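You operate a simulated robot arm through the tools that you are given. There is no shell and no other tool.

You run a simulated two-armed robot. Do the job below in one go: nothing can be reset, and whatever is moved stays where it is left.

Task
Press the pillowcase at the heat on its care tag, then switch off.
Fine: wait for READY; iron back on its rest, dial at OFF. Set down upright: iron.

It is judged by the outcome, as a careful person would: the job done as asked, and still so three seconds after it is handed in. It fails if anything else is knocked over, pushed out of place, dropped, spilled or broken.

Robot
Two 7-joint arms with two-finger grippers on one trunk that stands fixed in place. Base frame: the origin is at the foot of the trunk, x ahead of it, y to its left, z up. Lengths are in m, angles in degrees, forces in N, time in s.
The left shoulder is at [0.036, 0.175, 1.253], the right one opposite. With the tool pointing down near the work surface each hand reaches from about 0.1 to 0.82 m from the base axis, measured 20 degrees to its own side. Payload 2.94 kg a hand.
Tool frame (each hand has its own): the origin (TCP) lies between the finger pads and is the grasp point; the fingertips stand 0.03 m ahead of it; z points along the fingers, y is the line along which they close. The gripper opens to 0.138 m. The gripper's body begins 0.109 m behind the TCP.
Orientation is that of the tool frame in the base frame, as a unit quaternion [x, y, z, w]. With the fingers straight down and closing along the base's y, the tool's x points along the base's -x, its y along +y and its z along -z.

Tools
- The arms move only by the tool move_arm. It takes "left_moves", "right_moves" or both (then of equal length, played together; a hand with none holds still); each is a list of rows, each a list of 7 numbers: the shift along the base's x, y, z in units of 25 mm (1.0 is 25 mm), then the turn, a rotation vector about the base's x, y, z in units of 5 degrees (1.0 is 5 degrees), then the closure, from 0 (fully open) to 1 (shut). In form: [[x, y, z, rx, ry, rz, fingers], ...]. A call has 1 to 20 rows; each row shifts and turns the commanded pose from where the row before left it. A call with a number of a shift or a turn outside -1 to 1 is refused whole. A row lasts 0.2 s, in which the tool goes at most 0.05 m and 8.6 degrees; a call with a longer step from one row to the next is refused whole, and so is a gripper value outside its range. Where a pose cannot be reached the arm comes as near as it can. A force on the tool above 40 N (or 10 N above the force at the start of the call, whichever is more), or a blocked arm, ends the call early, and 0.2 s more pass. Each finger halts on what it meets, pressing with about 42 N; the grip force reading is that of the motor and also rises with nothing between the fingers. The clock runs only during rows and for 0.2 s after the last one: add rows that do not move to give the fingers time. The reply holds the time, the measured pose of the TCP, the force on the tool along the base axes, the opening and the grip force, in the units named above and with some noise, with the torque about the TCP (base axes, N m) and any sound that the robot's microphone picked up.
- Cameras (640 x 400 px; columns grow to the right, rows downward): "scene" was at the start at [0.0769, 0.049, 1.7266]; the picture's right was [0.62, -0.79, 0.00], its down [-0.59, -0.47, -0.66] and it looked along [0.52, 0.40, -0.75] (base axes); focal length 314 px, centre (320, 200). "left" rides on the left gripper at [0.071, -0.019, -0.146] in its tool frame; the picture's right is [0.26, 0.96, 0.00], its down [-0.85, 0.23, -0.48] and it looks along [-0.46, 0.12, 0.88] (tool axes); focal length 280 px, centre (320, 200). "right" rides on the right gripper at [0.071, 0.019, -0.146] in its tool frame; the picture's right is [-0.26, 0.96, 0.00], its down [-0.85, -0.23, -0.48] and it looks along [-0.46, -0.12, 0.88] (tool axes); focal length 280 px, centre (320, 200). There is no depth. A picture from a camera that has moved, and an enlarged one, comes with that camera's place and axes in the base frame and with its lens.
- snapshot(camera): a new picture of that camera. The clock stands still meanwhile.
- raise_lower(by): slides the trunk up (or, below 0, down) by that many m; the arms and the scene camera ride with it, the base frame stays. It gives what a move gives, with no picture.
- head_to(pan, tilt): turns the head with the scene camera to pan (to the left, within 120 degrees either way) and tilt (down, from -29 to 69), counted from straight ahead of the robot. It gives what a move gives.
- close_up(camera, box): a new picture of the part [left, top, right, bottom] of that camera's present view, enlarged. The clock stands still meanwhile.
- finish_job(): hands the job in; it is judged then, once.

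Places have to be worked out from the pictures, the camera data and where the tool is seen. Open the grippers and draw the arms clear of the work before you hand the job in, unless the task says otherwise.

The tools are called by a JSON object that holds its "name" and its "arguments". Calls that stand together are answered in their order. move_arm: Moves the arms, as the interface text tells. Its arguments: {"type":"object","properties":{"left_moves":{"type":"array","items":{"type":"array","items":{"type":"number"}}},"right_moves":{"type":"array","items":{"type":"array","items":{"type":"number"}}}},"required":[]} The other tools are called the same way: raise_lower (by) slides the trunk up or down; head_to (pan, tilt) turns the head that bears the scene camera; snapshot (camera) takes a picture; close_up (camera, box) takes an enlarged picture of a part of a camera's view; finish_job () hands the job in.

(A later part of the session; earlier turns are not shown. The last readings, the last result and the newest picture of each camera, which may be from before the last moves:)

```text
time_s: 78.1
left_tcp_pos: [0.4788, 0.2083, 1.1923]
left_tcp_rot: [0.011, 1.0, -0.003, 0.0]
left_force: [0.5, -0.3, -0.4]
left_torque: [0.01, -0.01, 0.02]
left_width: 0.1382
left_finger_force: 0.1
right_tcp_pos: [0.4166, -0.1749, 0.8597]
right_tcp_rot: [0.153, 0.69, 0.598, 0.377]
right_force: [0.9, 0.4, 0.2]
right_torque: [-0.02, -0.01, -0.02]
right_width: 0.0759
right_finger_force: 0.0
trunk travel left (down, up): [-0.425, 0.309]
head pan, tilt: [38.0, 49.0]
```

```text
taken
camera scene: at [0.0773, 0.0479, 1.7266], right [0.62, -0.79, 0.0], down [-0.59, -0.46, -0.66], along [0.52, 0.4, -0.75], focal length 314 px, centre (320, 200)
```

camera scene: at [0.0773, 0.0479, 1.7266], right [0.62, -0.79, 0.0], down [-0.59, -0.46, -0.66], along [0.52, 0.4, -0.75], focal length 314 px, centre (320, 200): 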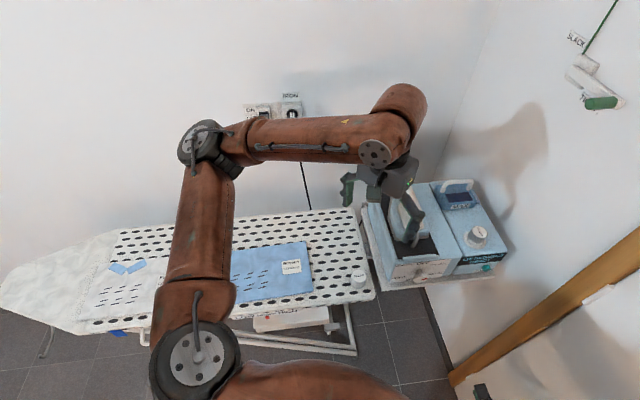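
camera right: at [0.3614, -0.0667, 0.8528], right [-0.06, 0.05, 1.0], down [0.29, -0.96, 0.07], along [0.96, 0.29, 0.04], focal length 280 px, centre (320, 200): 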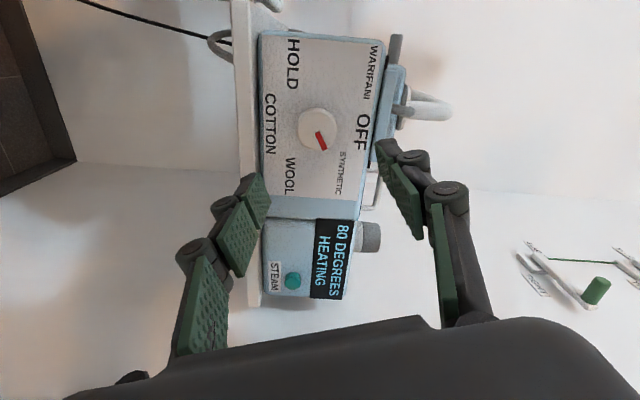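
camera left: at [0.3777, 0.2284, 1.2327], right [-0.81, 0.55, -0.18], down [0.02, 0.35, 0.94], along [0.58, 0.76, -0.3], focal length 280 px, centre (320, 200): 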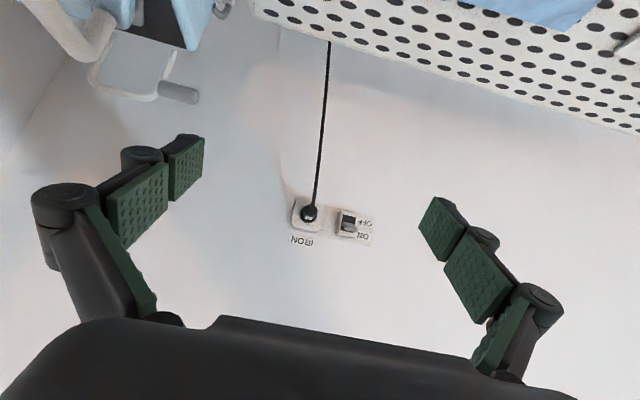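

It goes on well, with the elbow now lower. I continue extending.

{"name": "move_arm", "arguments": {"left_moves": [[0.8, 0, 0, 0, 0, 0, 0], [0.8, 0, 0, 0, 0, 0, 0], [0.8, 0, 0, 0, 0, 0, 0], [0.8, 0, 0, 0, 0, 0, 0], [0.8, 0, 0, 0, 0, 0, 0], [0.8, 0, 0, 0, 0, 0, 0]]}}

{"name": "move_arm", "arguments": {"left_moves": [[0.8, 0, -0.3, 0, 0, 0, 0], [0.8, 0, -0.3, 0, 0, 0, 0], [0.8, 0, -0.3, 0, 0, 0, 0]]}}

{"name": "snapshot", "arguments": {"camera": "scene"}}

{"name": "snapshot", "arguments": {"camera": "left"}}

```text
time_s: 79.5
left_tcp_pos: [0.5977, 0.2079, 1.1916]
left_tcp_rot: [0.012, 1.0, -0.002, 0.0]
left_force: [0.3, -0.2, -0.3]
left_torque: [-0.01, 0.02, -0.03]
left_width: 0.1381
left_finger_force: 0.0
right_tcp_pos: [0.4165, -0.1746, 0.8597]
right_tcp_rot: [0.153, 0.69, 0.598, 0.378]
right_force: [1.2, -0.1, -0.3]
right_torque: [0.02, 0.0, 0.01]
right_width: 0.0757
right_finger_force: 0.1
trunk travel left (down, up): [-0.425, 0.309]
head pan, tilt: [38.0, 49.0]
```

```text
time_s: 80.3
left_tcp_pos: [0.6582, 0.208, 1.1665]
left_tcp_rot: [0.012, 1.0, -0.003, 0.0]
left_force: [0.9, 0.3, -0.6]
left_torque: [0.02, 0.02, 0.0]
left_width: 0.1379
left_finger_force: 0.1
right_tcp_pos: [0.416, -0.1751, 0.8589]
right_tcp_rot: [0.155, 0.69, 0.598, 0.377]
right_force: [0.2, -0.4, 1.1]
right_torque: [0.03, -0.02, 0.0]
right_width: 0.076
right_finger_force: 0.1
trunk travel left (down, up): [-0.425, 0.309]
head pan, tilt: [38.0, 49.0]
```

```text
taken
camera scene: at [0.0781, 0.0477, 1.7265], right [0.62, -0.79, 0.0], down [-0.6, -0.46, -0.66], along [0.52, 0.4, -0.76], focal length 314 px, centre (320, 200)
```

scene: 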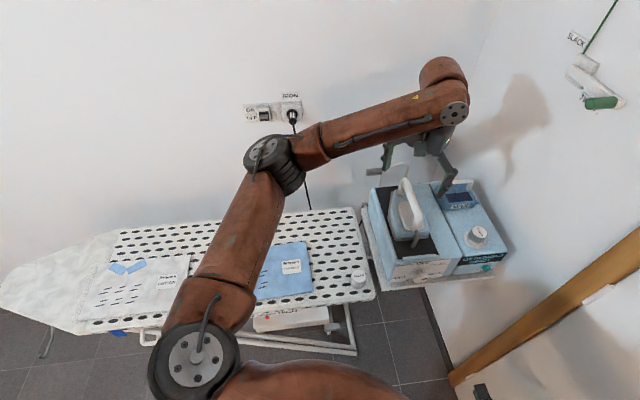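

```text
taken
camera left: at [0.5869, 0.1914, 1.3127], right [-0.24, 0.97, -0.01], down [0.85, 0.21, 0.47], along [0.46, 0.11, -0.88], focal length 280 px, centre (320, 200)
```

left: 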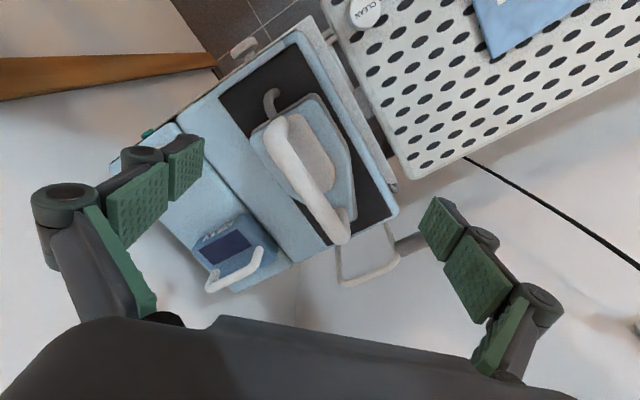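

The arm is in the good posture now and the handle is in view. I yaw the hand +46° (so the fingers close across the handle) while moving above its middle.

{"name": "move_arm", "arguments": {"left_moves": [[0.2, 0.01, 0, 0, 0, 0.928, 0], [0.2, 0.01, 0, 0, 0, 0.928, 0], [0.2, 0.01, 0, 0, 0, 0.928, 0], [0.2, 0.01, 0, 0, 0, 0.928, 0], [0.2, 0.01, 0, 0, 0, 0.928, 0], [0.2, 0.01, 0, 0, 0, 0.928, 0], [0.2, 0.01, 0, 0, 0, 0.928, 0], [0.2, 0.01, 0, 0, 0, 0.928, 0], [0.2, 0.01, 0, 0, 0, 0.928, 0], [0.2, 0.01, 0, 0, 0, 0.928, 0], [0, 0, 0, 0, 0, 0, 0]]}}

{"name": "snapshot", "arguments": {"camera": "scene"}}

{"name": "snapshot", "arguments": {"camera": "left"}}

```text
time_s: 82.7
left_tcp_pos: [0.7082, 0.2109, 1.1685]
left_tcp_rot: [-0.384, 0.923, -0.002, 0.002]
left_force: [-0.3, 0.0, 1.3]
left_torque: [0.0, 0.04, -0.02]
left_width: 0.1381
left_finger_force: 0.2
right_tcp_pos: [0.4163, -0.176, 0.8588]
right_tcp_rot: [0.155, 0.69, 0.598, 0.377]
right_force: [0.9, 0.4, -0.6]
right_torque: [0.01, 0.03, 0.02]
right_width: 0.0759
right_finger_force: 0.1
trunk travel left (down, up): [-0.425, 0.309]
head pan, tilt: [38.0, 49.0]
```

```text
taken
camera scene: at [0.0767, 0.0481, 1.7266], right [0.62, -0.79, 0.0], down [-0.59, -0.46, -0.66], along [0.52, 0.4, -0.75], focal length 314 px, centre (320, 200)
```

scene: 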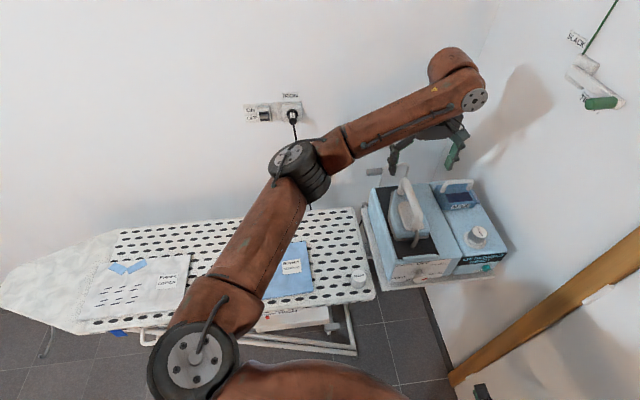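

```text
taken
camera left: at [0.6705, 0.1477, 1.3135], right [-0.87, 0.49, -0.01], down [0.43, 0.77, 0.48], along [0.24, 0.41, -0.88], focal length 280 px, centre (320, 200)
```

left: 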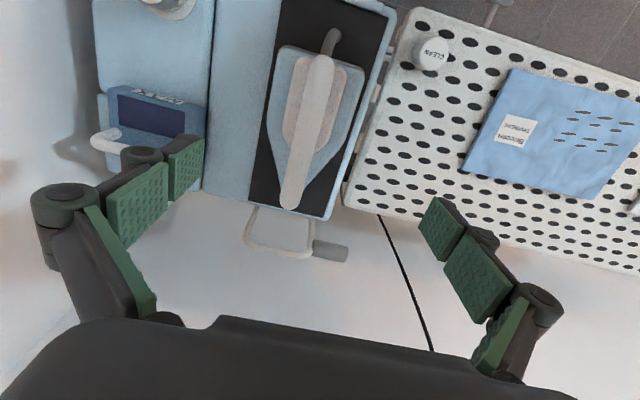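

Good: the hand is above the handle, aligned with it. I zoom to fine-tune the lateral offset.

{"name": "close_up", "arguments": {"camera": "left", "box": [240, 20, 400, 220]}}

{"name": "close_up", "arguments": {"camera": "scene", "box": [360, 90, 520, 290]}}

```text
2.00 times, centred on (320, 120) of left
camera zoom: at [0.6705, 0.1477, 1.3135], right [-0.87, 0.49, -0.01], down [0.43, 0.77, 0.48], along [0.24, 0.41, -0.88], focal length 561 px, centre (320, 360)
```

zoom: 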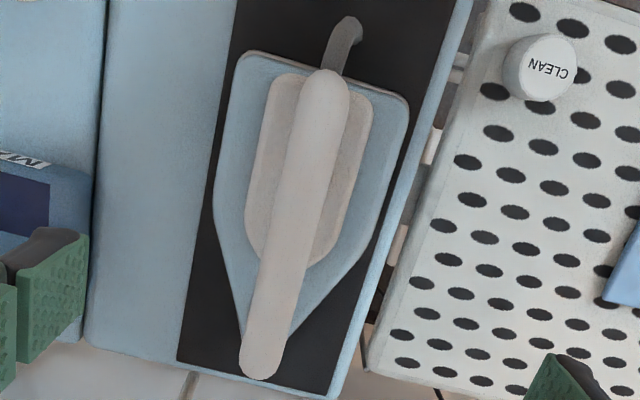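

```text
2.00 times, centred on (440, 190) of scene
camera zoom: at [0.0767, 0.0481, 1.7266], right [0.62, -0.79, 0.0], down [-0.59, -0.46, -0.66], along [0.52, 0.4, -0.75], focal length 629 px, centre (80, 220)
```

zoom: 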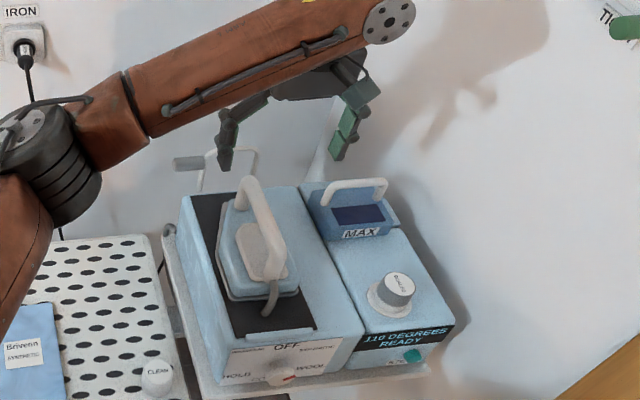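

The handle centre is about 13 mm to tool −y of the axis. I shift by (+9, −9) mm and go down to z ≈ 1.06 first.

{"name": "move_arm", "arguments": {"left_moves": [[0.19, -0.19, -0.4, 0, 0, 0, 0], [0.19, -0.19, -0.8, 0, 0, 0, 0], [0, 0, -0.8, 0, 0, 0, 0], [0, 0, -0.8, 0, 0, 0, 0], [0, 0, -0.8, 0, 0, 0, 0], [0, 0, -0.75, 0, 0, 0, 0], [0, 0, 0, 0, 0, 0, 0]]}}

{"name": "snapshot", "arguments": {"camera": "left"}}

{"name": "close_up", "arguments": {"camera": "scene", "box": [360, 120, 488, 280]}}

```text
time_s: 84.3
left_tcp_pos: [0.7169, 0.1991, 1.0594]
left_tcp_rot: [-0.384, 0.923, -0.003, 0.002]
left_force: [-0.3, 0.5, 0.9]
left_torque: [0.01, 0.01, -0.02]
left_width: 0.1379
left_finger_force: 0.1
right_tcp_pos: [0.4163, -0.1759, 0.8596]
right_tcp_rot: [0.154, 0.69, 0.597, 0.378]
right_force: [-0.7, 0.4, 0.4]
right_torque: [0.01, 0.01, -0.04]
right_width: 0.076
right_finger_force: 0.1
trunk travel left (down, up): [-0.425, 0.309]
head pan, tilt: [38.0, 49.0]
```

```text
taken
camera left: at [0.6794, 0.1367, 1.205], right [-0.87, 0.5, -0.01], down [0.43, 0.77, 0.48], along [0.24, 0.41, -0.88], focal length 280 px, centre (320, 200)
```

left: 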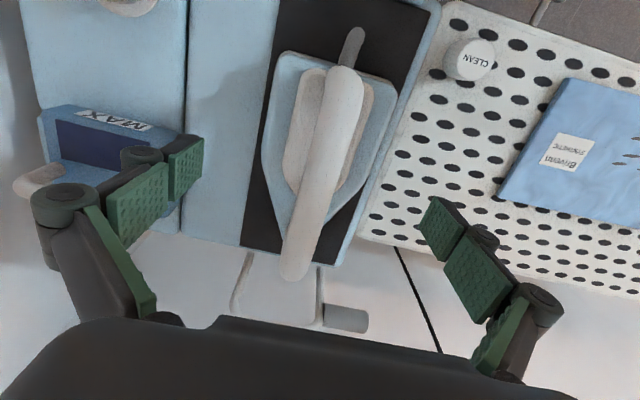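

```text
2.50 times, centred on (424, 200) of scene
camera zoom: at [0.0766, 0.048, 1.7267], right [0.62, -0.79, 0.0], down [-0.59, -0.46, -0.66], along [0.52, 0.4, -0.75], focal length 786 px, centre (60, 200)
```

zoom: 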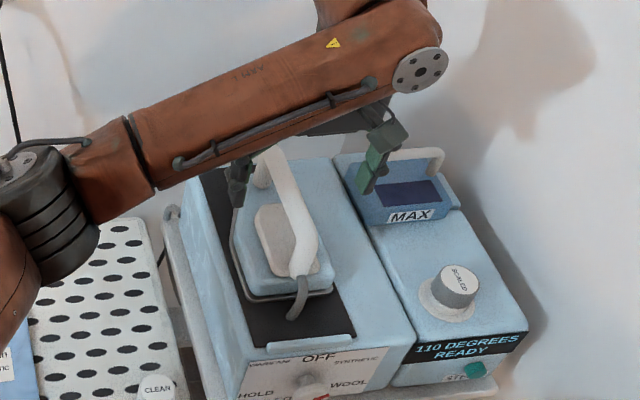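

Handle is centred between the fingers; refined height of the bar axis ≈ 1.01–1.02. I go down to z ≈ 1.015 and close.

{"name": "move_arm", "arguments": {"left_moves": [[0, 0, -0.6, 0, 0, 0, 0], [0, 0, -0.6, 0, 0, 0, 0], [0, 0, -0.55, 0, 0, 0, 0], [0, 0, 0, 0, 0, 0, 0.3], [0, 0, 0, 0, 0, 0, 0.6], [0, 0, 0, 0, 0, 0, 0.7]]}}

{"name": "snapshot", "arguments": {"camera": "left"}}

```text
time_s: 85.7
left_tcp_pos: [0.717, 0.2004, 1.0156]
left_tcp_rot: [-0.383, 0.924, -0.002, 0.0]
left_force: [0.3, -0.2, -0.3]
left_torque: [-0.03, 0.0, 0.0]
left_width: 0.0726
left_finger_force: 1.1
right_tcp_pos: [0.4171, -0.1754, 0.8603]
right_tcp_rot: [0.154, 0.69, 0.598, 0.378]
right_force: [-0.5, -0.1, -0.7]
right_torque: [0.01, 0.0, 0.01]
right_width: 0.0761
right_finger_force: 0.0
trunk travel left (down, up): [-0.425, 0.309]
head pan, tilt: [38.0, 49.0]
```

```text
taken
camera left: at [0.6797, 0.1373, 1.1614], right [-0.87, 0.5, -0.01], down [0.43, 0.77, 0.48], along [0.24, 0.41, -0.88], focal length 280 px, centre (320, 200)
```

left: 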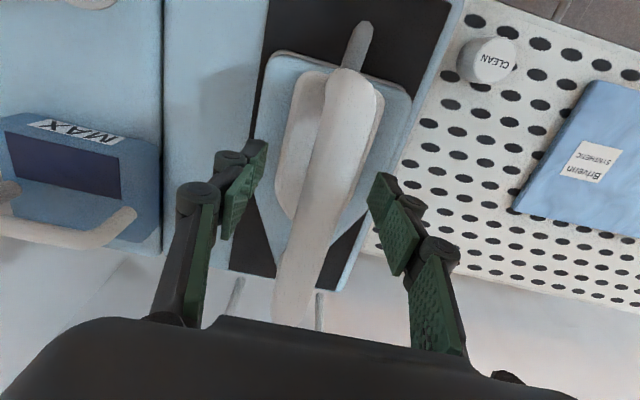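

The bar sits between the pads. I close the gripper fully.

{"name": "move_arm", "arguments": {"left_moves": [[0, 0, 0, 0, 0, 0, 0.85], [0, 0, 0, 0, 0, 0, 1], [0, 0, 0, 0, 0, 0, 1], [0, 0, 0, 0, 0, 0, 1], [0, 0, 0, 0, 0, 0, 1]]}}

{"name": "snapshot", "arguments": {"camera": "left"}}

{"name": "close_up", "arguments": {"camera": "scene", "box": [360, 120, 520, 290]}}

```text
time_s: 86.9
left_tcp_pos: [0.7177, 0.2004, 1.016]
left_tcp_rot: [-0.383, 0.924, -0.003, 0.001]
left_force: [-3.3, 1.1, 0.8]
left_torque: [-0.04, 0.04, -0.05]
left_width: 0.022
left_finger_force: 40.6
right_tcp_pos: [0.416, -0.175, 0.8586]
right_tcp_rot: [0.155, 0.69, 0.598, 0.378]
right_force: [-0.1, 0.6, -0.1]
right_torque: [0.05, 0.01, 0.01]
right_width: 0.0758
right_finger_force: 0.1
trunk travel left (down, up): [-0.425, 0.309]
head pan, tilt: [38.0, 49.0]
```

```text
taken
camera left: at [0.6796, 0.1376, 1.1614], right [-0.87, 0.5, -0.01], down [0.43, 0.77, 0.48], along [0.24, 0.41, -0.88], focal length 280 px, centre (320, 200)
```

left: 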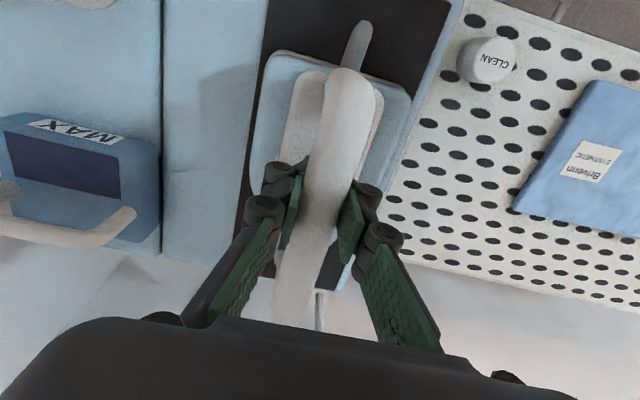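

```text
2.35 times, centred on (440, 205) of scene
camera zoom: at [0.0766, 0.0482, 1.7266], right [0.62, -0.79, 0.0], down [-0.59, -0.46, -0.66], along [0.52, 0.4, -0.75], focal length 740 px, centre (38, 188)
```

zoom: 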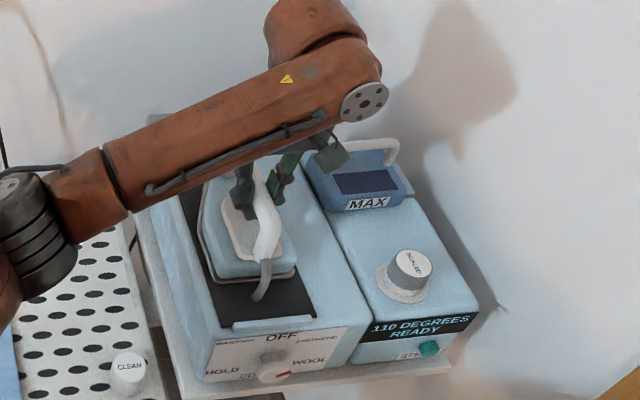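

Gripped firmly (22 mm bar) with the rest pose at TCP (0.7175, 0.2003, 1.016). I lift straight up about 0.14 m and look.

{"name": "move_arm", "arguments": {"left_moves": [[0, 0, 0.3, 0, 0, 0, 1], [0, 0, 0.5, 0, 0, 0, 1], [0, 0, 0.7, 0, 0, 0, 1], [0, 0, 0.8, 0, 0, 0, 1], [0, 0, 0.8, 0, 0, 0, 1], [0, 0, 0.8, 0, 0, 0, 1], [0, 0, 0.8, 0, 0, 0, 1], [0, 0, 0.8, 0, 0, 0, 1], [0, 0, 0, 0, 0, 0, 1]]}}

{"name": "snapshot", "arguments": {"camera": "scene"}}

{"name": "snapshot", "arguments": {"camera": "right"}}

{"name": "snapshot", "arguments": {"camera": "left"}}

```text
time_s: 88.9
left_tcp_pos: [0.7199, 0.2027, 1.1512]
left_tcp_rot: [-0.383, 0.924, -0.002, 0.001]
left_force: [0.2, 0.1, -8.2]
left_torque: [-0.07, 0.09, -0.01]
left_width: 0.0216
left_finger_force: 41.2
right_tcp_pos: [0.4163, -0.1745, 0.8593]
right_tcp_rot: [0.155, 0.69, 0.597, 0.378]
right_force: [0.8, -0.1, 0.3]
right_torque: [0.02, 0.04, -0.01]
right_width: 0.076
right_finger_force: 0.0
trunk travel left (down, up): [-0.425, 0.309]
head pan, tilt: [38.0, 49.0]
```

```text
taken
camera scene: at [0.0785, 0.0486, 1.7264], right [0.62, -0.79, 0.0], down [-0.6, -0.47, -0.66], along [0.52, 0.4, -0.76], focal length 314 px, centre (320, 200)
```

scene: 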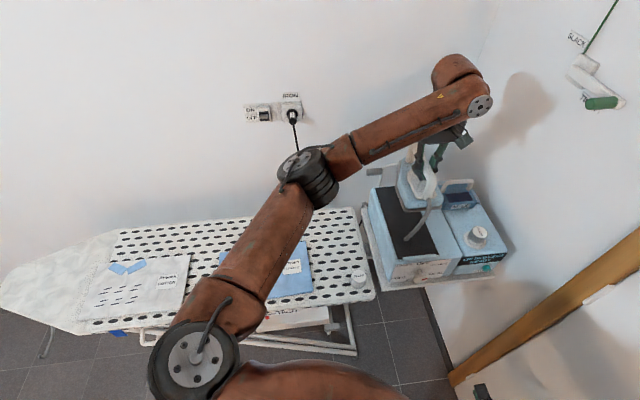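

```text
taken
camera right: at [0.2628, -0.2264, 0.8517], right [-0.05, 0.06, 1.0], down [0.28, -0.96, 0.07], along [0.96, 0.29, 0.04], focal length 280 px, centre (320, 200)
```

right: 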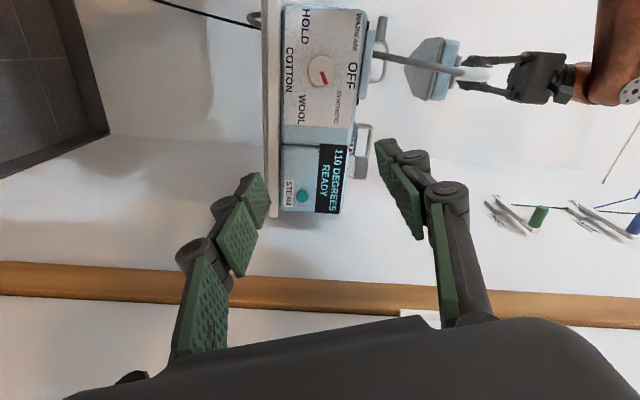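

```text
taken
camera left: at [0.6825, 0.1397, 1.298], right [-0.87, 0.5, 0.0], down [0.43, 0.77, 0.47], along [0.24, 0.41, -0.88], focal length 280 px, centre (320, 200)
```

left: 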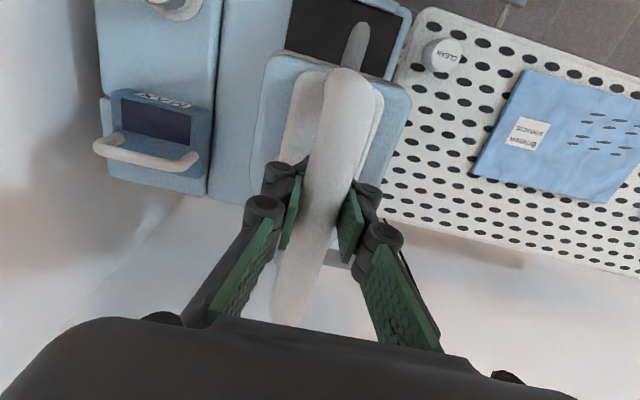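

The iron is lifted (≈8 N), with its hose trailing to the station. I zoom to see whether the sole is level.

{"name": "close_up", "arguments": {"camera": "right", "box": [350, 0, 600, 150]}}

{"name": "close_up", "arguments": {"camera": "scene", "box": [360, 120, 500, 290]}}

```text
2.56 times, centred on (475, 75) of right
camera zoom: at [0.2628, -0.2264, 0.8517], right [-0.05, 0.06, 1.0], down [0.28, -0.96, 0.07], along [0.96, 0.29, 0.04], focal length 718 px, centre (-77, 520)
```

zoom: 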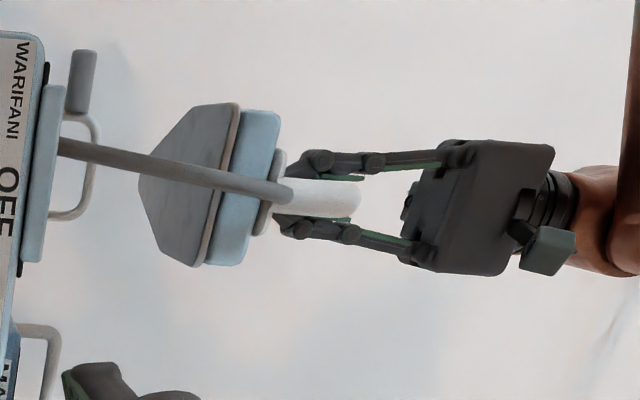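

```text
2.35 times, centred on (430, 205) of scene
camera zoom: at [0.0785, 0.0486, 1.7264], right [0.62, -0.79, 0.0], down [-0.6, -0.47, -0.66], along [0.52, 0.4, -0.76], focal length 740 px, centre (61, 188)
```

zoom: 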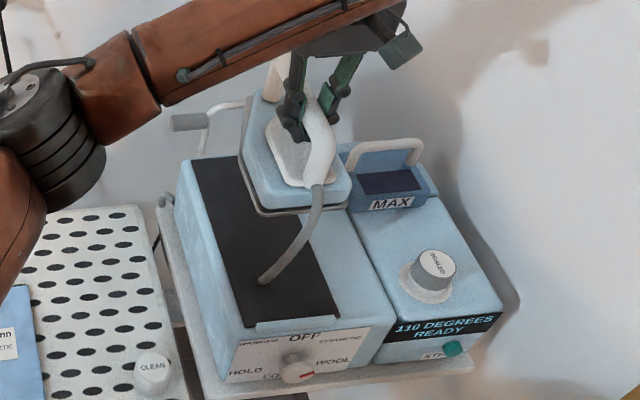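

The sole is roughly level (maybe a few degrees nose-down), which will settle when pressed. I carry the iron toward the pillowcase at this height, halfway first, watching reach and the hose.

{"name": "move_arm", "arguments": {"left_moves": [[-0.5, 0.35, 0, 0, 0, 0, 1], [-0.8, 0.6, 0, 0, 0, 0, 1], [-0.8, 0.6, 0, 0, 0, 0, 1], [-0.8, 0.6, 0, 0, 0, 0, 1], [-0.8, 0.6, 0, 0, 0, 0, 1], [-0.8, 0.6, 0, 0, 0, 0, 1], [-0.8, 0.6, 0, 0, 0, 0, 1], [-0.8, 0.6, 0, 0, 0, 0, 1]]}}

{"name": "snapshot", "arguments": {"camera": "scene"}}

{"name": "snapshot", "arguments": {"camera": "left"}}

```text
time_s: 90.7
left_tcp_pos: [0.5644, 0.3167, 1.1534]
left_tcp_rot: [-0.383, 0.924, -0.004, 0.001]
left_force: [-0.1, -0.8, -9.1]
left_torque: [-0.12, 0.07, 0.02]
left_width: 0.0217
left_finger_force: 41.5
right_tcp_pos: [0.4158, -0.1745, 0.8611]
right_tcp_rot: [0.154, 0.69, 0.598, 0.377]
right_force: [0.5, 1.0, -0.6]
right_torque: [0.0, 0.0, 0.02]
right_width: 0.0759
right_finger_force: 0.0
trunk travel left (down, up): [-0.425, 0.309]
head pan, tilt: [38.0, 49.0]
```

```text
taken
camera scene: at [0.0766, 0.05, 1.7266], right [0.62, -0.79, 0.0], down [-0.59, -0.47, -0.66], along [0.52, 0.4, -0.76], focal length 314 px, centre (320, 200)
```

scene: 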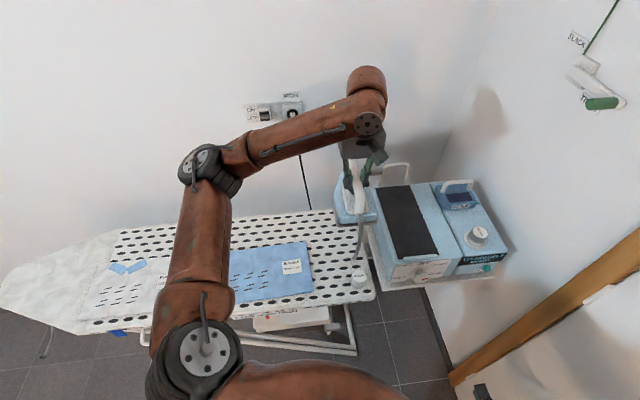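

```text
taken
camera left: at [0.527, 0.2535, 1.2997], right [-0.87, 0.5, -0.01], down [0.43, 0.77, 0.47], along [0.24, 0.41, -0.88], focal length 280 px, centre (320, 200)
```

left: 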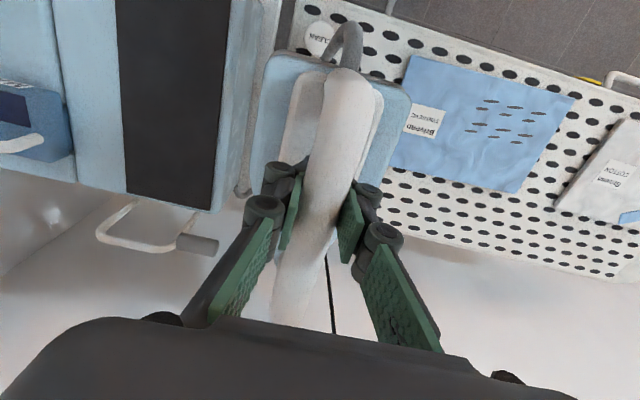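

{"name": "close_up", "arguments": {"camera": "scene", "box": [310, 140, 430, 310]}}

{"name": "close_up", "arguments": {"camera": "left", "box": [240, 0, 440, 120]}}

{"name": "snapshot", "arguments": {"camera": "right"}}

```text
2.35 times, centred on (370, 225) of scene
camera zoom: at [0.0766, 0.05, 1.7266], right [0.62, -0.79, 0.0], down [-0.59, -0.47, -0.66], along [0.52, 0.4, -0.76], focal length 740 px, centre (202, 141)
```

zoom: 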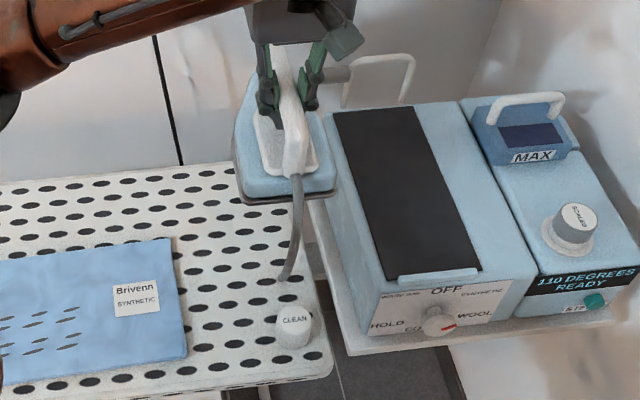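

```text
3.20 times, centred on (340, 60) of left
camera zoom: at [0.527, 0.2535, 1.2997], right [-0.87, 0.5, -0.01], down [0.43, 0.77, 0.47], along [0.24, 0.41, -0.88], focal length 897 px, centre (256, 648)
```

zoom: 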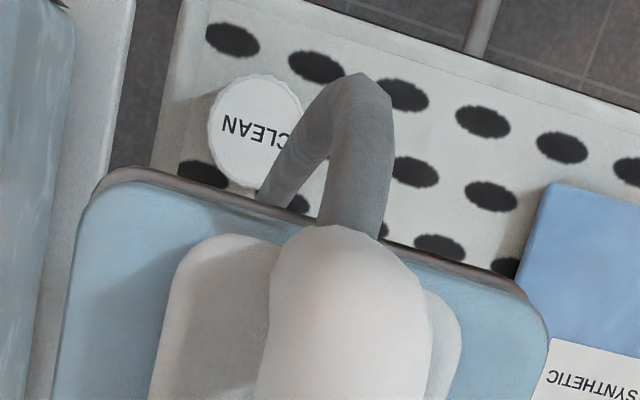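

```text
taken
camera right: at [0.2619, -0.2257, 0.8523], right [-0.06, 0.06, 1.0], down [0.28, -0.96, 0.07], along [0.96, 0.29, 0.04], focal length 280 px, centre (320, 200)
```

right: 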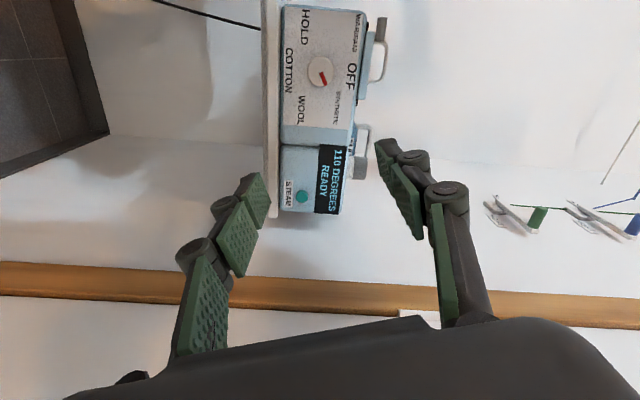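

The hose is just a dangling stub, hanging clear above the CLEAN cap. I carry on to above the creased part of the pillowcase, TCP ≈ (0.304, 0.509).

{"name": "move_arm", "arguments": {"left_moves": [[-0.8, 0.592, 0, 0, 0, 0, 1], [-0.8, 0.592, 0, 0, 0, 0, 1], [-0.8, 0.592, 0, 0, 0, 0, 1], [-0.8, 0.592, 0, 0, 0, 0, 1], [-0.8, 0.592, 0, 0, 0, 0, 1], [-0.8, 0.592, 0, 0, 0, 0, 1], [-0.8, 0.592, 0, 0, 0, 0, 1]]}}

{"name": "snapshot", "arguments": {"camera": "scene"}}

```text
time_s: 92.3
left_tcp_pos: [0.4246, 0.4193, 1.1539]
left_tcp_rot: [-0.383, 0.924, -0.003, 0.001]
left_force: [-0.2, 0.1, -8.8]
left_torque: [-0.11, 0.04, 0.02]
left_width: 0.0217
left_finger_force: 41.2
right_tcp_pos: [0.416, -0.1761, 0.8589]
right_tcp_rot: [0.154, 0.69, 0.598, 0.378]
right_force: [-0.1, 0.7, 0.1]
right_torque: [0.0, 0.01, -0.01]
right_width: 0.0759
right_finger_force: 0.1
trunk travel left (down, up): [-0.425, 0.309]
head pan, tilt: [38.0, 49.0]
```

```text
taken
camera scene: at [0.0755, 0.0493, 1.7267], right [0.62, -0.79, 0.0], down [-0.59, -0.47, -0.66], along [0.52, 0.4, -0.75], focal length 314 px, centre (320, 200)
```

scene: 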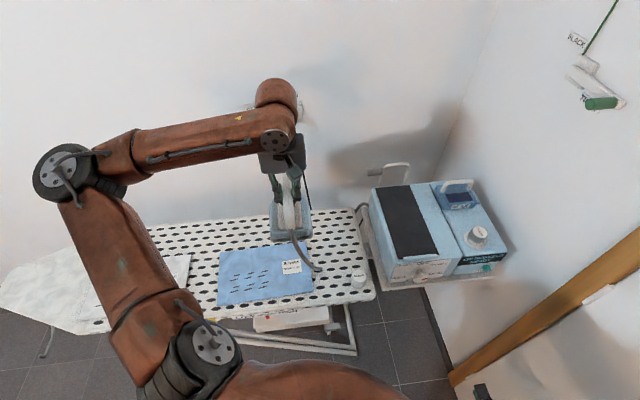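

Continuing to the spot over the creases.

{"name": "move_arm", "arguments": {"left_moves": [[-0.8, 0.6, 0, 0, 0, 0, 1], [-0.8, 0.6, 0, 0, 0, 0, 1], [-0.8, 0.6, 0, 0, 0, 0, 1], [-0.8, 0.6, 0, 0, 0, 0, 1], [-0.8, 0.6, 0, 0, 0, 0, 1], [-0.8, 0.6, -0.5, 0, 0, 0, 1], [0, 0, -0.8, 0, 0, 0, 1], [0, 0, -0.8, 0, 0, 0, 1]]}}

{"name": "snapshot", "arguments": {"camera": "scene"}}

{"name": "snapshot", "arguments": {"camera": "left"}}

```text
time_s: 94.1
left_tcp_pos: [0.3039, 0.51, 1.1001]
left_tcp_rot: [-0.384, 0.923, -0.003, 0.001]
left_force: [0.1, 0.1, -8.3]
left_torque: [-0.1, 0.1, 0.0]
left_width: 0.0216
left_finger_force: 41.4
right_tcp_pos: [0.4169, -0.175, 0.8591]
right_tcp_rot: [0.155, 0.69, 0.597, 0.378]
right_force: [-0.2, 0.1, -0.1]
right_torque: [0.03, 0.01, -0.01]
right_width: 0.0762
right_finger_force: 0.1
trunk travel left (down, up): [-0.425, 0.309]
head pan, tilt: [38.0, 49.0]
```

```text
taken
camera scene: at [0.0767, 0.0498, 1.7265], right [0.62, -0.79, 0.0], down [-0.59, -0.47, -0.66], along [0.52, 0.4, -0.76], focal length 314 px, centre (320, 200)
```

scene: 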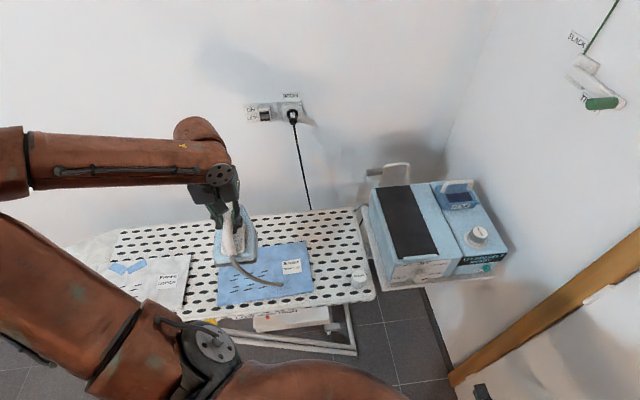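

```text
taken
camera left: at [0.267, 0.4466, 1.2468], right [-0.87, 0.5, -0.01], down [0.43, 0.77, 0.47], along [0.24, 0.41, -0.88], focal length 280 px, centre (320, 200)
```

left: 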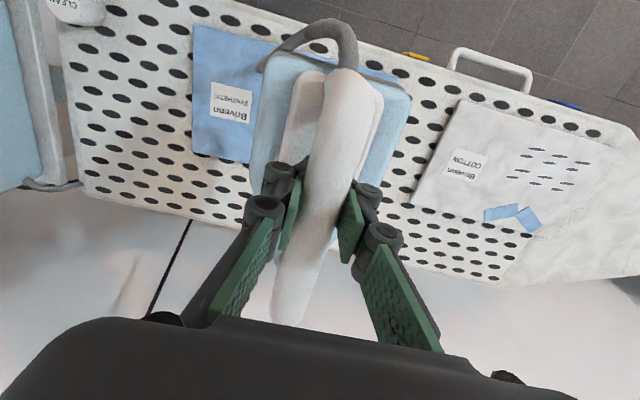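

The iron hangs above the creased area. I lower it to z ≈ 0.94 and check.

{"name": "move_arm", "arguments": {"left_moves": [[0, 0, -0.8, 0, 0, 0, 1], [0, 0, -0.8, 0, 0, 0, 1], [0, 0, -0.8, 0, 0, 0, 1], [0, 0, -0.8, 0, 0, 0, 1], [0, 0, -0.8, 0, 0, 0, 1], [0, 0, -0.8, 0, 0, 0, 1], [0, 0, -0.8, 0, 0, 0, 1], [0, 0, -0.6, 0, 0, 0, 1], [0, 0, 0, 0, 0, 0, 1]]}}

{"name": "snapshot", "arguments": {"camera": "scene"}}

{"name": "snapshot", "arguments": {"camera": "left"}}

```text
time_s: 96.1
left_tcp_pos: [0.3055, 0.5092, 0.9446]
left_tcp_rot: [-0.383, 0.924, -0.003, 0.0]
left_force: [0.1, 0.2, -8.8]
left_torque: [-0.09, 0.06, -0.01]
left_width: 0.0218
left_finger_force: 41.4
right_tcp_pos: [0.4159, -0.1751, 0.8598]
right_tcp_rot: [0.154, 0.69, 0.598, 0.377]
right_force: [0.3, -0.3, -0.1]
right_torque: [-0.02, 0.0, -0.01]
right_width: 0.0759
right_finger_force: 0.0
trunk travel left (down, up): [-0.425, 0.309]
head pan, tilt: [38.0, 49.0]
```

```text
taken
camera scene: at [0.0769, 0.0489, 1.7266], right [0.62, -0.79, 0.0], down [-0.59, -0.47, -0.66], along [0.52, 0.4, -0.76], focal length 314 px, centre (320, 200)
```

scene: 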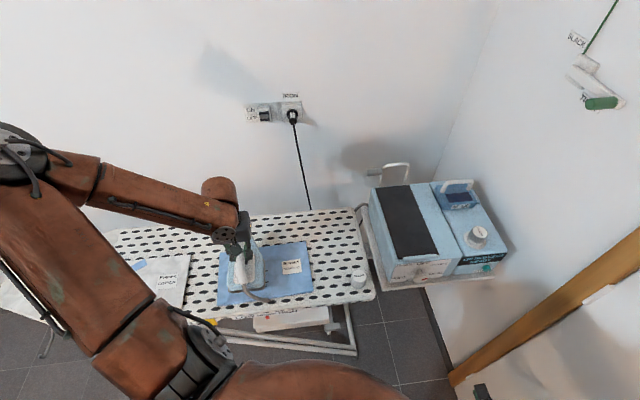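

```text
taken
camera left: at [0.268, 0.4465, 1.0906], right [-0.87, 0.5, -0.01], down [0.43, 0.77, 0.47], along [0.24, 0.41, -0.88], focal length 280 px, centre (320, 200)
```

left: 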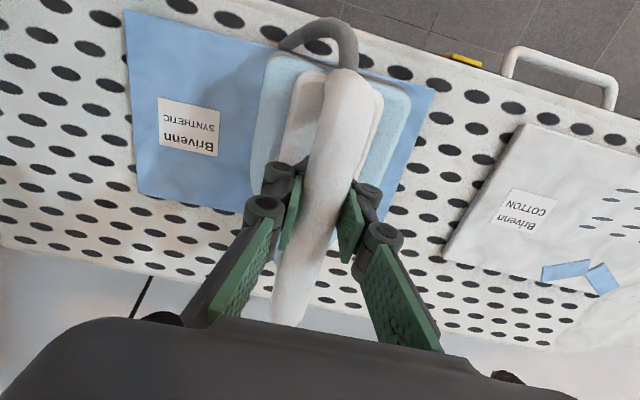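

The iron is positioned over the pillowcase, heel just inside its near edge. I lower slowly, watching force.

{"name": "move_arm", "arguments": {"left_moves": [[0, 0, -0.2, 0, 0, 0, 1], [0, 0, -0.2, 0, 0, 0, 1], [0, 0, -0.2, 0, 0, 0, 1], [0, 0, -0.2, 0, 0, 0, 1], [0, 0, -0.2, 0, 0, 0, 1]]}}

{"name": "move_arm", "arguments": {"left_moves": [[0, 0, -0.15, 0, 0, 0, 1], [0, 0, -0.15, 0, 0, 0, 1]]}}

```text
time_s: 97.3
left_tcp_pos: [0.3063, 0.5086, 0.9204]
left_tcp_rot: [-0.383, 0.924, -0.004, 0.002]
left_force: [0.9, -0.4, -9.2]
left_torque: [-0.08, 0.11, 0.04]
left_width: 0.0218
left_finger_force: 42.1
right_tcp_pos: [0.4168, -0.1746, 0.8593]
right_tcp_rot: [0.154, 0.69, 0.598, 0.378]
right_force: [0.4, -0.6, -0.1]
right_torque: [-0.02, 0.0, 0.0]
right_width: 0.0758
right_finger_force: 0.0
trunk travel left (down, up): [-0.425, 0.309]
head pan, tilt: [38.0, 49.0]
```

```text
time_s: 97.9
left_tcp_pos: [0.307, 0.5095, 0.9125]
left_tcp_rot: [-0.384, 0.923, -0.003, 0.001]
left_force: [0.9, -0.1, -8.8]
left_torque: [-0.09, 0.11, -0.02]
left_width: 0.0218
left_finger_force: 41.4
right_tcp_pos: [0.4166, -0.1748, 0.8605]
right_tcp_rot: [0.155, 0.69, 0.598, 0.377]
right_force: [0.7, -0.4, 0.5]
right_torque: [0.01, -0.02, 0.0]
right_width: 0.0757
right_finger_force: 0.1
trunk travel left (down, up): [-0.425, 0.309]
head pan, tilt: [38.0, 49.0]
```

No contact yet at z = 0.9125. I continue down in 3–4 mm steps.

{"name": "move_arm", "arguments": {"left_moves": [[0, 0, -0.15, 0, 0, 0, 1], [0, 0, -0.15, 0, 0, 0, 1]]}}

{"name": "move_arm", "arguments": {"left_moves": [[0, 0, -0.12, 0, 0, 0, 1], [0, 0, -0.12, 0, 0, 0, 1]]}}

```text
time_s: 98.5
left_tcp_pos: [0.3049, 0.5094, 0.9039]
left_tcp_rot: [-0.383, 0.924, -0.003, 0.002]
left_force: [0.6, 0.5, -8.9]
left_torque: [-0.11, 0.08, -0.03]
left_width: 0.0214
left_finger_force: 41.5
right_tcp_pos: [0.4163, -0.1755, 0.86]
right_tcp_rot: [0.154, 0.691, 0.597, 0.378]
right_force: [0.0, -0.1, 0.1]
right_torque: [-0.03, -0.01, 0.02]
right_width: 0.0759
right_finger_force: 0.1
trunk travel left (down, up): [-0.425, 0.309]
head pan, tilt: [38.0, 49.0]
```

```text
time_s: 99.1
left_tcp_pos: [0.3054, 0.5089, 0.8988]
left_tcp_rot: [-0.384, 0.923, -0.002, 0.001]
left_force: [0.8, 0.0, -9.0]
left_torque: [-0.1, 0.12, 0.06]
left_width: 0.0219
left_finger_force: 41.3
right_tcp_pos: [0.4168, -0.1746, 0.8591]
right_tcp_rot: [0.155, 0.69, 0.598, 0.378]
right_force: [0.3, 0.0, -0.3]
right_torque: [0.0, -0.01, -0.02]
right_width: 0.0761
right_finger_force: 0.0
trunk travel left (down, up): [-0.425, 0.309]
head pan, tilt: [38.0, 49.0]
```

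{"name": "close_up", "arguments": {"camera": "scene", "box": [200, 225, 330, 310]}}

{"name": "move_arm", "arguments": {"left_moves": [[0, 0, -0.12, 0, 0, 0, 1], [0, 0, -0.12, 0, 0, 0, 1]]}}

{"name": "move_arm", "arguments": {"left_moves": [[0, 0, -0.12, 0, 0, 0, 1], [0, 0, -0.12, 0, 0, 0, 1]]}}

```text
4.71 times, centred on (265, 268) of scene
camera zoom: at [0.0771, 0.0494, 1.7265], right [0.62, -0.79, 0.0], down [-0.59, -0.47, -0.66], along [0.52, 0.4, -0.76], focal length 1480 px, centre (579, -118)
```

zoom: 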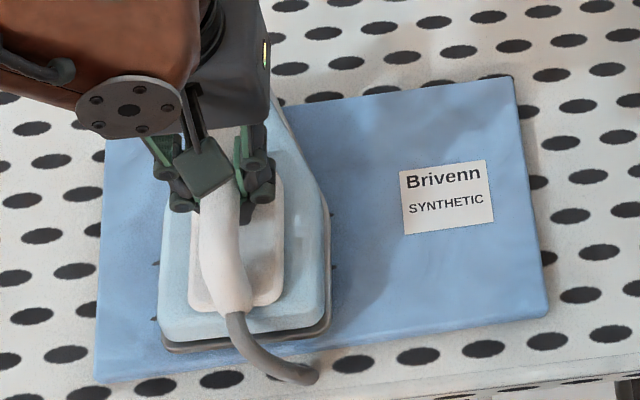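

```text
time_s: 99.7
left_tcp_pos: [0.3042, 0.508, 0.8919]
left_tcp_rot: [-0.384, 0.923, -0.003, 0.001]
left_force: [0.3, 0.1, -8.7]
left_torque: [-0.09, 0.08, 0.03]
left_width: 0.0218
left_finger_force: 42.2
right_tcp_pos: [0.4163, -0.1748, 0.8593]
right_tcp_rot: [0.154, 0.69, 0.597, 0.378]
right_force: [-0.5, 0.5, 0.0]
right_torque: [0.02, -0.01, -0.01]
right_width: 0.0759
right_finger_force: 0.1
trunk travel left (down, up): [-0.425, 0.309]
head pan, tilt: [38.0, 49.0]
```

```text
time_s: 100.3
left_tcp_pos: [0.3054, 0.5081, 0.8863]
left_tcp_rot: [-0.384, 0.923, -0.002, 0.001]
left_force: [0.0, 0.3, -7.8]
left_torque: [-0.08, 0.11, 0.0]
left_width: 0.0217
left_finger_force: 41.5
right_tcp_pos: [0.4173, -0.175, 0.8587]
right_tcp_rot: [0.154, 0.691, 0.597, 0.378]
right_force: [0.2, 0.4, 0.5]
right_torque: [0.02, -0.02, 0.01]
right_width: 0.0759
right_finger_force: 0.0
trunk travel left (down, up): [-0.425, 0.309]
head pan, tilt: [38.0, 49.0]
```

Still about to touch (force −7.8). I continue in small steps.

{"name": "move_arm", "arguments": {"left_moves": [[0, 0, -0.1, 0, 0, 0, 1], [0, 0, -0.1, 0, 0, 0, 1]]}}

{"name": "move_arm", "arguments": {"left_moves": [[0, 0, -0.1, 0, 0, 0, 1], [0, 0, -0.1, 0, 0, 0, 1]]}}

```text
time_s: 100.9
left_tcp_pos: [0.3044, 0.5089, 0.8832]
left_tcp_rot: [-0.383, 0.924, -0.002, 0.003]
left_force: [-3.9, 0.7, 13.1]
left_torque: [-0.34, 0.35, 0.01]
left_width: 0.0218
left_finger_force: 41.8
right_tcp_pos: [0.415, -0.1761, 0.8601]
right_tcp_rot: [0.154, 0.689, 0.599, 0.378]
right_force: [0.6, 0.7, -1.3]
right_torque: [-0.01, 0.01, 0.0]
right_width: 0.076
right_finger_force: 0.0
trunk travel left (down, up): [-0.425, 0.309]
head pan, tilt: [38.0, 49.0]
```

```text
time_s: 101.5
left_tcp_pos: [0.3052, 0.5075, 0.8785]
left_tcp_rot: [-0.383, 0.924, -0.002, 0.003]
left_force: [-2.2, 3.2, 25.3]
left_torque: [-0.13, 0.03, -0.02]
left_width: 0.0217
left_finger_force: 41.8
right_tcp_pos: [0.4153, -0.1764, 0.8589]
right_tcp_rot: [0.155, 0.689, 0.598, 0.378]
right_force: [0.4, -0.6, -0.3]
right_torque: [0.03, -0.01, -0.03]
right_width: 0.0762
right_finger_force: 0.0
trunk travel left (down, up): [-0.425, 0.309]
head pan, tilt: [38.0, 49.0]
```

Contact and now flat: pressing about 34 N in total, torques near zero. I ease a little, dwell, then make a gentle stroke sideways ±3 cm over the creases.

{"name": "move_arm", "arguments": {"left_moves": [[0, 0, 0.04, 0, 0, 0, 1], [0, 0, 0, 0, 0, 0, 1], [0, 0, 0, 0, 0, 0, 1], [0, 0, 0, 0, 0, 0, 1], [0, 0, 0, 0, 0, 0, 1], [-0.15, 0.15, 0, 0, 0, 0, 1], [-0.2, 0.2, 0, 0, 0, 0, 1], [-0.2, 0.2, 0, 0, 0, 0, 1], [-0.2, 0.2, 0, 0, 0, 0, 1], [-0.1, 0.1, 0, 0, 0, 0, 1], [0, 0, 0, 0, 0, 0, 1], [0, 0, 0, 0, 0, 0, 1]]}}

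{"name": "close_up", "arguments": {"camera": "scene", "box": [200, 225, 330, 310]}}

{"name": "snapshot", "arguments": {"camera": "left"}}

```text
time_s: 104.1
left_tcp_pos: [0.285, 0.5276, 0.8782]
left_tcp_rot: [-0.383, 0.924, -0.002, 0.003]
left_force: [5.2, -8.2, 11.5]
left_torque: [-0.08, 0.29, 0.1]
left_width: 0.0216
left_finger_force: 41.7
right_tcp_pos: [0.4171, -0.176, 0.8591]
right_tcp_rot: [0.155, 0.69, 0.598, 0.377]
right_force: [0.1, -0.3, -0.3]
right_torque: [-0.01, -0.03, -0.03]
right_width: 0.076
right_finger_force: 0.0
trunk travel left (down, up): [-0.425, 0.309]
head pan, tilt: [38.0, 49.0]
```

```text
4.71 times, centred on (265, 268) of scene
camera zoom: at [0.0768, 0.0463, 1.7267], right [0.62, -0.79, 0.0], down [-0.59, -0.46, -0.66], along [0.52, 0.41, -0.75], focal length 1480 px, centre (579, -118)
```

zoom: 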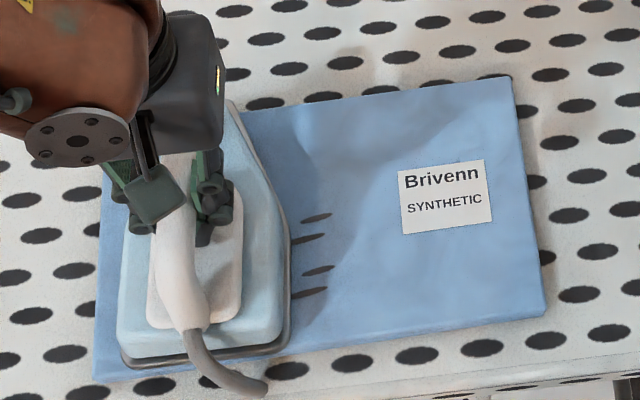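

```text
taken
camera left: at [0.2466, 0.4646, 1.0244], right [-0.87, 0.5, -0.01], down [0.43, 0.76, 0.48], along [0.24, 0.41, -0.88], focal length 280 px, centre (320, 200)
```

left: 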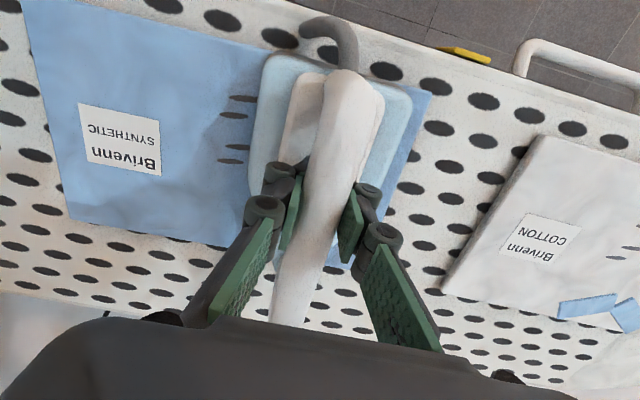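

The pillowcase isn't dragged, but some creases still show. I slide back right over the rest of the creases, with dwell time.

{"name": "move_arm", "arguments": {"left_moves": [[0, 0, 0, 0, 0, 0, 1], [0, 0, 0, 0, 0, 0, 1], [0, 0, 0, 0, 0, 0, 1], [0.15, -0.15, 0, 0, 0, 0, 1], [0.2, -0.2, 0, 0, 0, 0, 1], [0.2, -0.2, 0, 0, 0, 0, 1], [0.2, -0.2, 0, 0, 0, 0, 1], [0.2, -0.2, 0, 0, 0, 0, 1], [0.2, -0.2, 0, 0, 0, 0, 1], [0.2, -0.2, 0, 0, 0, 0, 1], [0.2, -0.2, 0, 0, 0, 0, 1], [0.15, -0.15, 0, 0, 0, 0, 1], [0, 0, 0, 0, 0, 0, 1], [0, 0, 0, 0, 0, 0, 1], [0, 0, 0, 0, 0, 0, 1], [0, 0, 0, 0, 0, 0, 1]]}}

{"name": "close_up", "arguments": {"camera": "scene", "box": [200, 225, 330, 310]}}

{"name": "snapshot", "arguments": {"camera": "left"}}

```text
time_s: 107.5
left_tcp_pos: [0.3273, 0.4874, 0.8783]
left_tcp_rot: [-0.384, 0.923, -0.003, 0.002]
left_force: [-2.9, 1.0, 4.8]
left_torque: [0.09, -0.34, 0.1]
left_width: 0.0213
left_finger_force: 41.6
right_tcp_pos: [0.4159, -0.1746, 0.8598]
right_tcp_rot: [0.155, 0.69, 0.598, 0.378]
right_force: [-0.6, -0.5, -0.6]
right_torque: [-0.02, 0.04, 0.02]
right_width: 0.0759
right_finger_force: 0.1
trunk travel left (down, up): [-0.425, 0.309]
head pan, tilt: [38.0, 49.0]
```

```text
4.71 times, centred on (265, 268) of scene
camera zoom: at [0.0759, 0.0482, 1.7266], right [0.62, -0.79, 0.0], down [-0.59, -0.46, -0.66], along [0.52, 0.4, -0.75], focal length 1480 px, centre (579, -118)
```

zoom: 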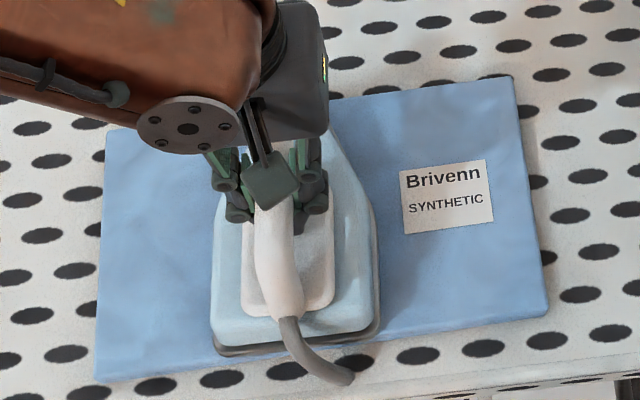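

```text
taken
camera left: at [0.2889, 0.424, 1.024], right [-0.87, 0.5, -0.01], down [0.43, 0.77, 0.47], along [0.24, 0.41, -0.88], focal length 280 px, centre (320, 200)
```

left: 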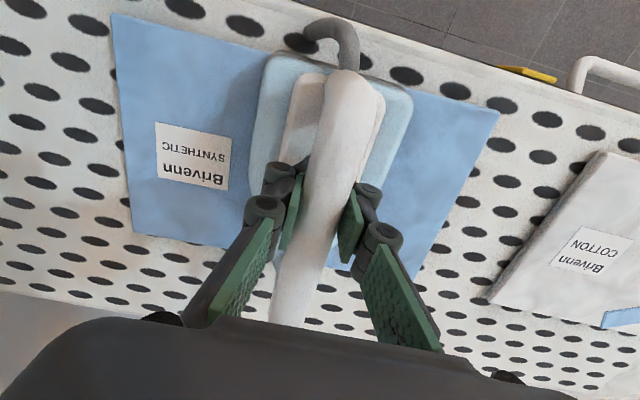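

The left creases are gone. I dwell a bit more and slide further right to reveal the rest and finish the cloth.

{"name": "move_arm", "arguments": {"left_moves": [[0, 0, 0, 0, 0, 0, 1], [0, 0, 0, 0, 0, 0, 1], [0.15, -0.15, 0, 0, 0, 0, 1], [0.25, -0.25, 0, 0, 0, 0, 1], [0.25, -0.25, 0, 0, 0, 0, 1], [0.25, -0.25, 0, 0, 0, 0, 1], [0.25, -0.25, 0, 0, 0, 0, 1], [0.25, -0.25, 0, 0, 0, 0, 1], [0.25, -0.25, 0, 0, 0, 0, 1], [0.25, -0.25, 0, 0, 0, 0, 1], [0.25, -0.25, 0, 0, 0, 0, 1], [0.25, -0.25, 0, 0, 0, 0, 1], [0, 0, 0, 0, 0, 0, 1], [0, 0, 0, 0, 0, 0, 1], [0, 0, 0, 0, 0, 0, 1]]}}

{"name": "close_up", "arguments": {"camera": "scene", "box": [200, 225, 330, 310]}}

{"name": "snapshot", "arguments": {"camera": "left"}}

```text
time_s: 110.7
left_tcp_pos: [0.387, 0.4284, 0.878]
left_tcp_rot: [-0.383, 0.924, -0.004, 0.002]
left_force: [-1.3, 0.3, -5.7]
left_torque: [0.02, -0.16, 0.05]
left_width: 0.0217
left_finger_force: 41.1
right_tcp_pos: [0.4154, -0.1753, 0.8592]
right_tcp_rot: [0.154, 0.69, 0.598, 0.378]
right_force: [0.5, 0.6, -0.6]
right_torque: [0.02, -0.01, 0.01]
right_width: 0.0755
right_finger_force: 0.1
trunk travel left (down, up): [-0.425, 0.309]
head pan, tilt: [38.0, 49.0]
```

```text
4.71 times, centred on (265, 268) of scene
camera zoom: at [0.0768, 0.0489, 1.7266], right [0.62, -0.79, 0.0], down [-0.59, -0.47, -0.66], along [0.52, 0.4, -0.76], focal length 1480 px, centre (579, -118)
```

zoom: 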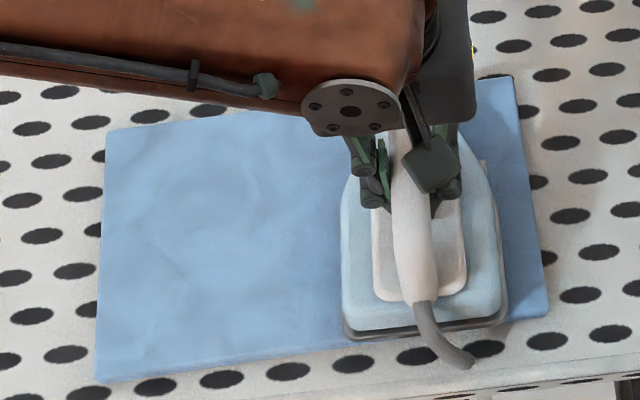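

```text
taken
camera left: at [0.3491, 0.3644, 1.024], right [-0.87, 0.5, -0.01], down [0.43, 0.77, 0.47], along [0.24, 0.41, -0.88], focal length 280 px, centre (320, 200)
```

left: 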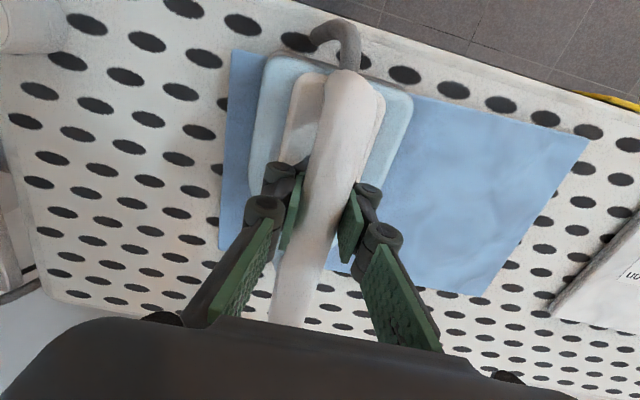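

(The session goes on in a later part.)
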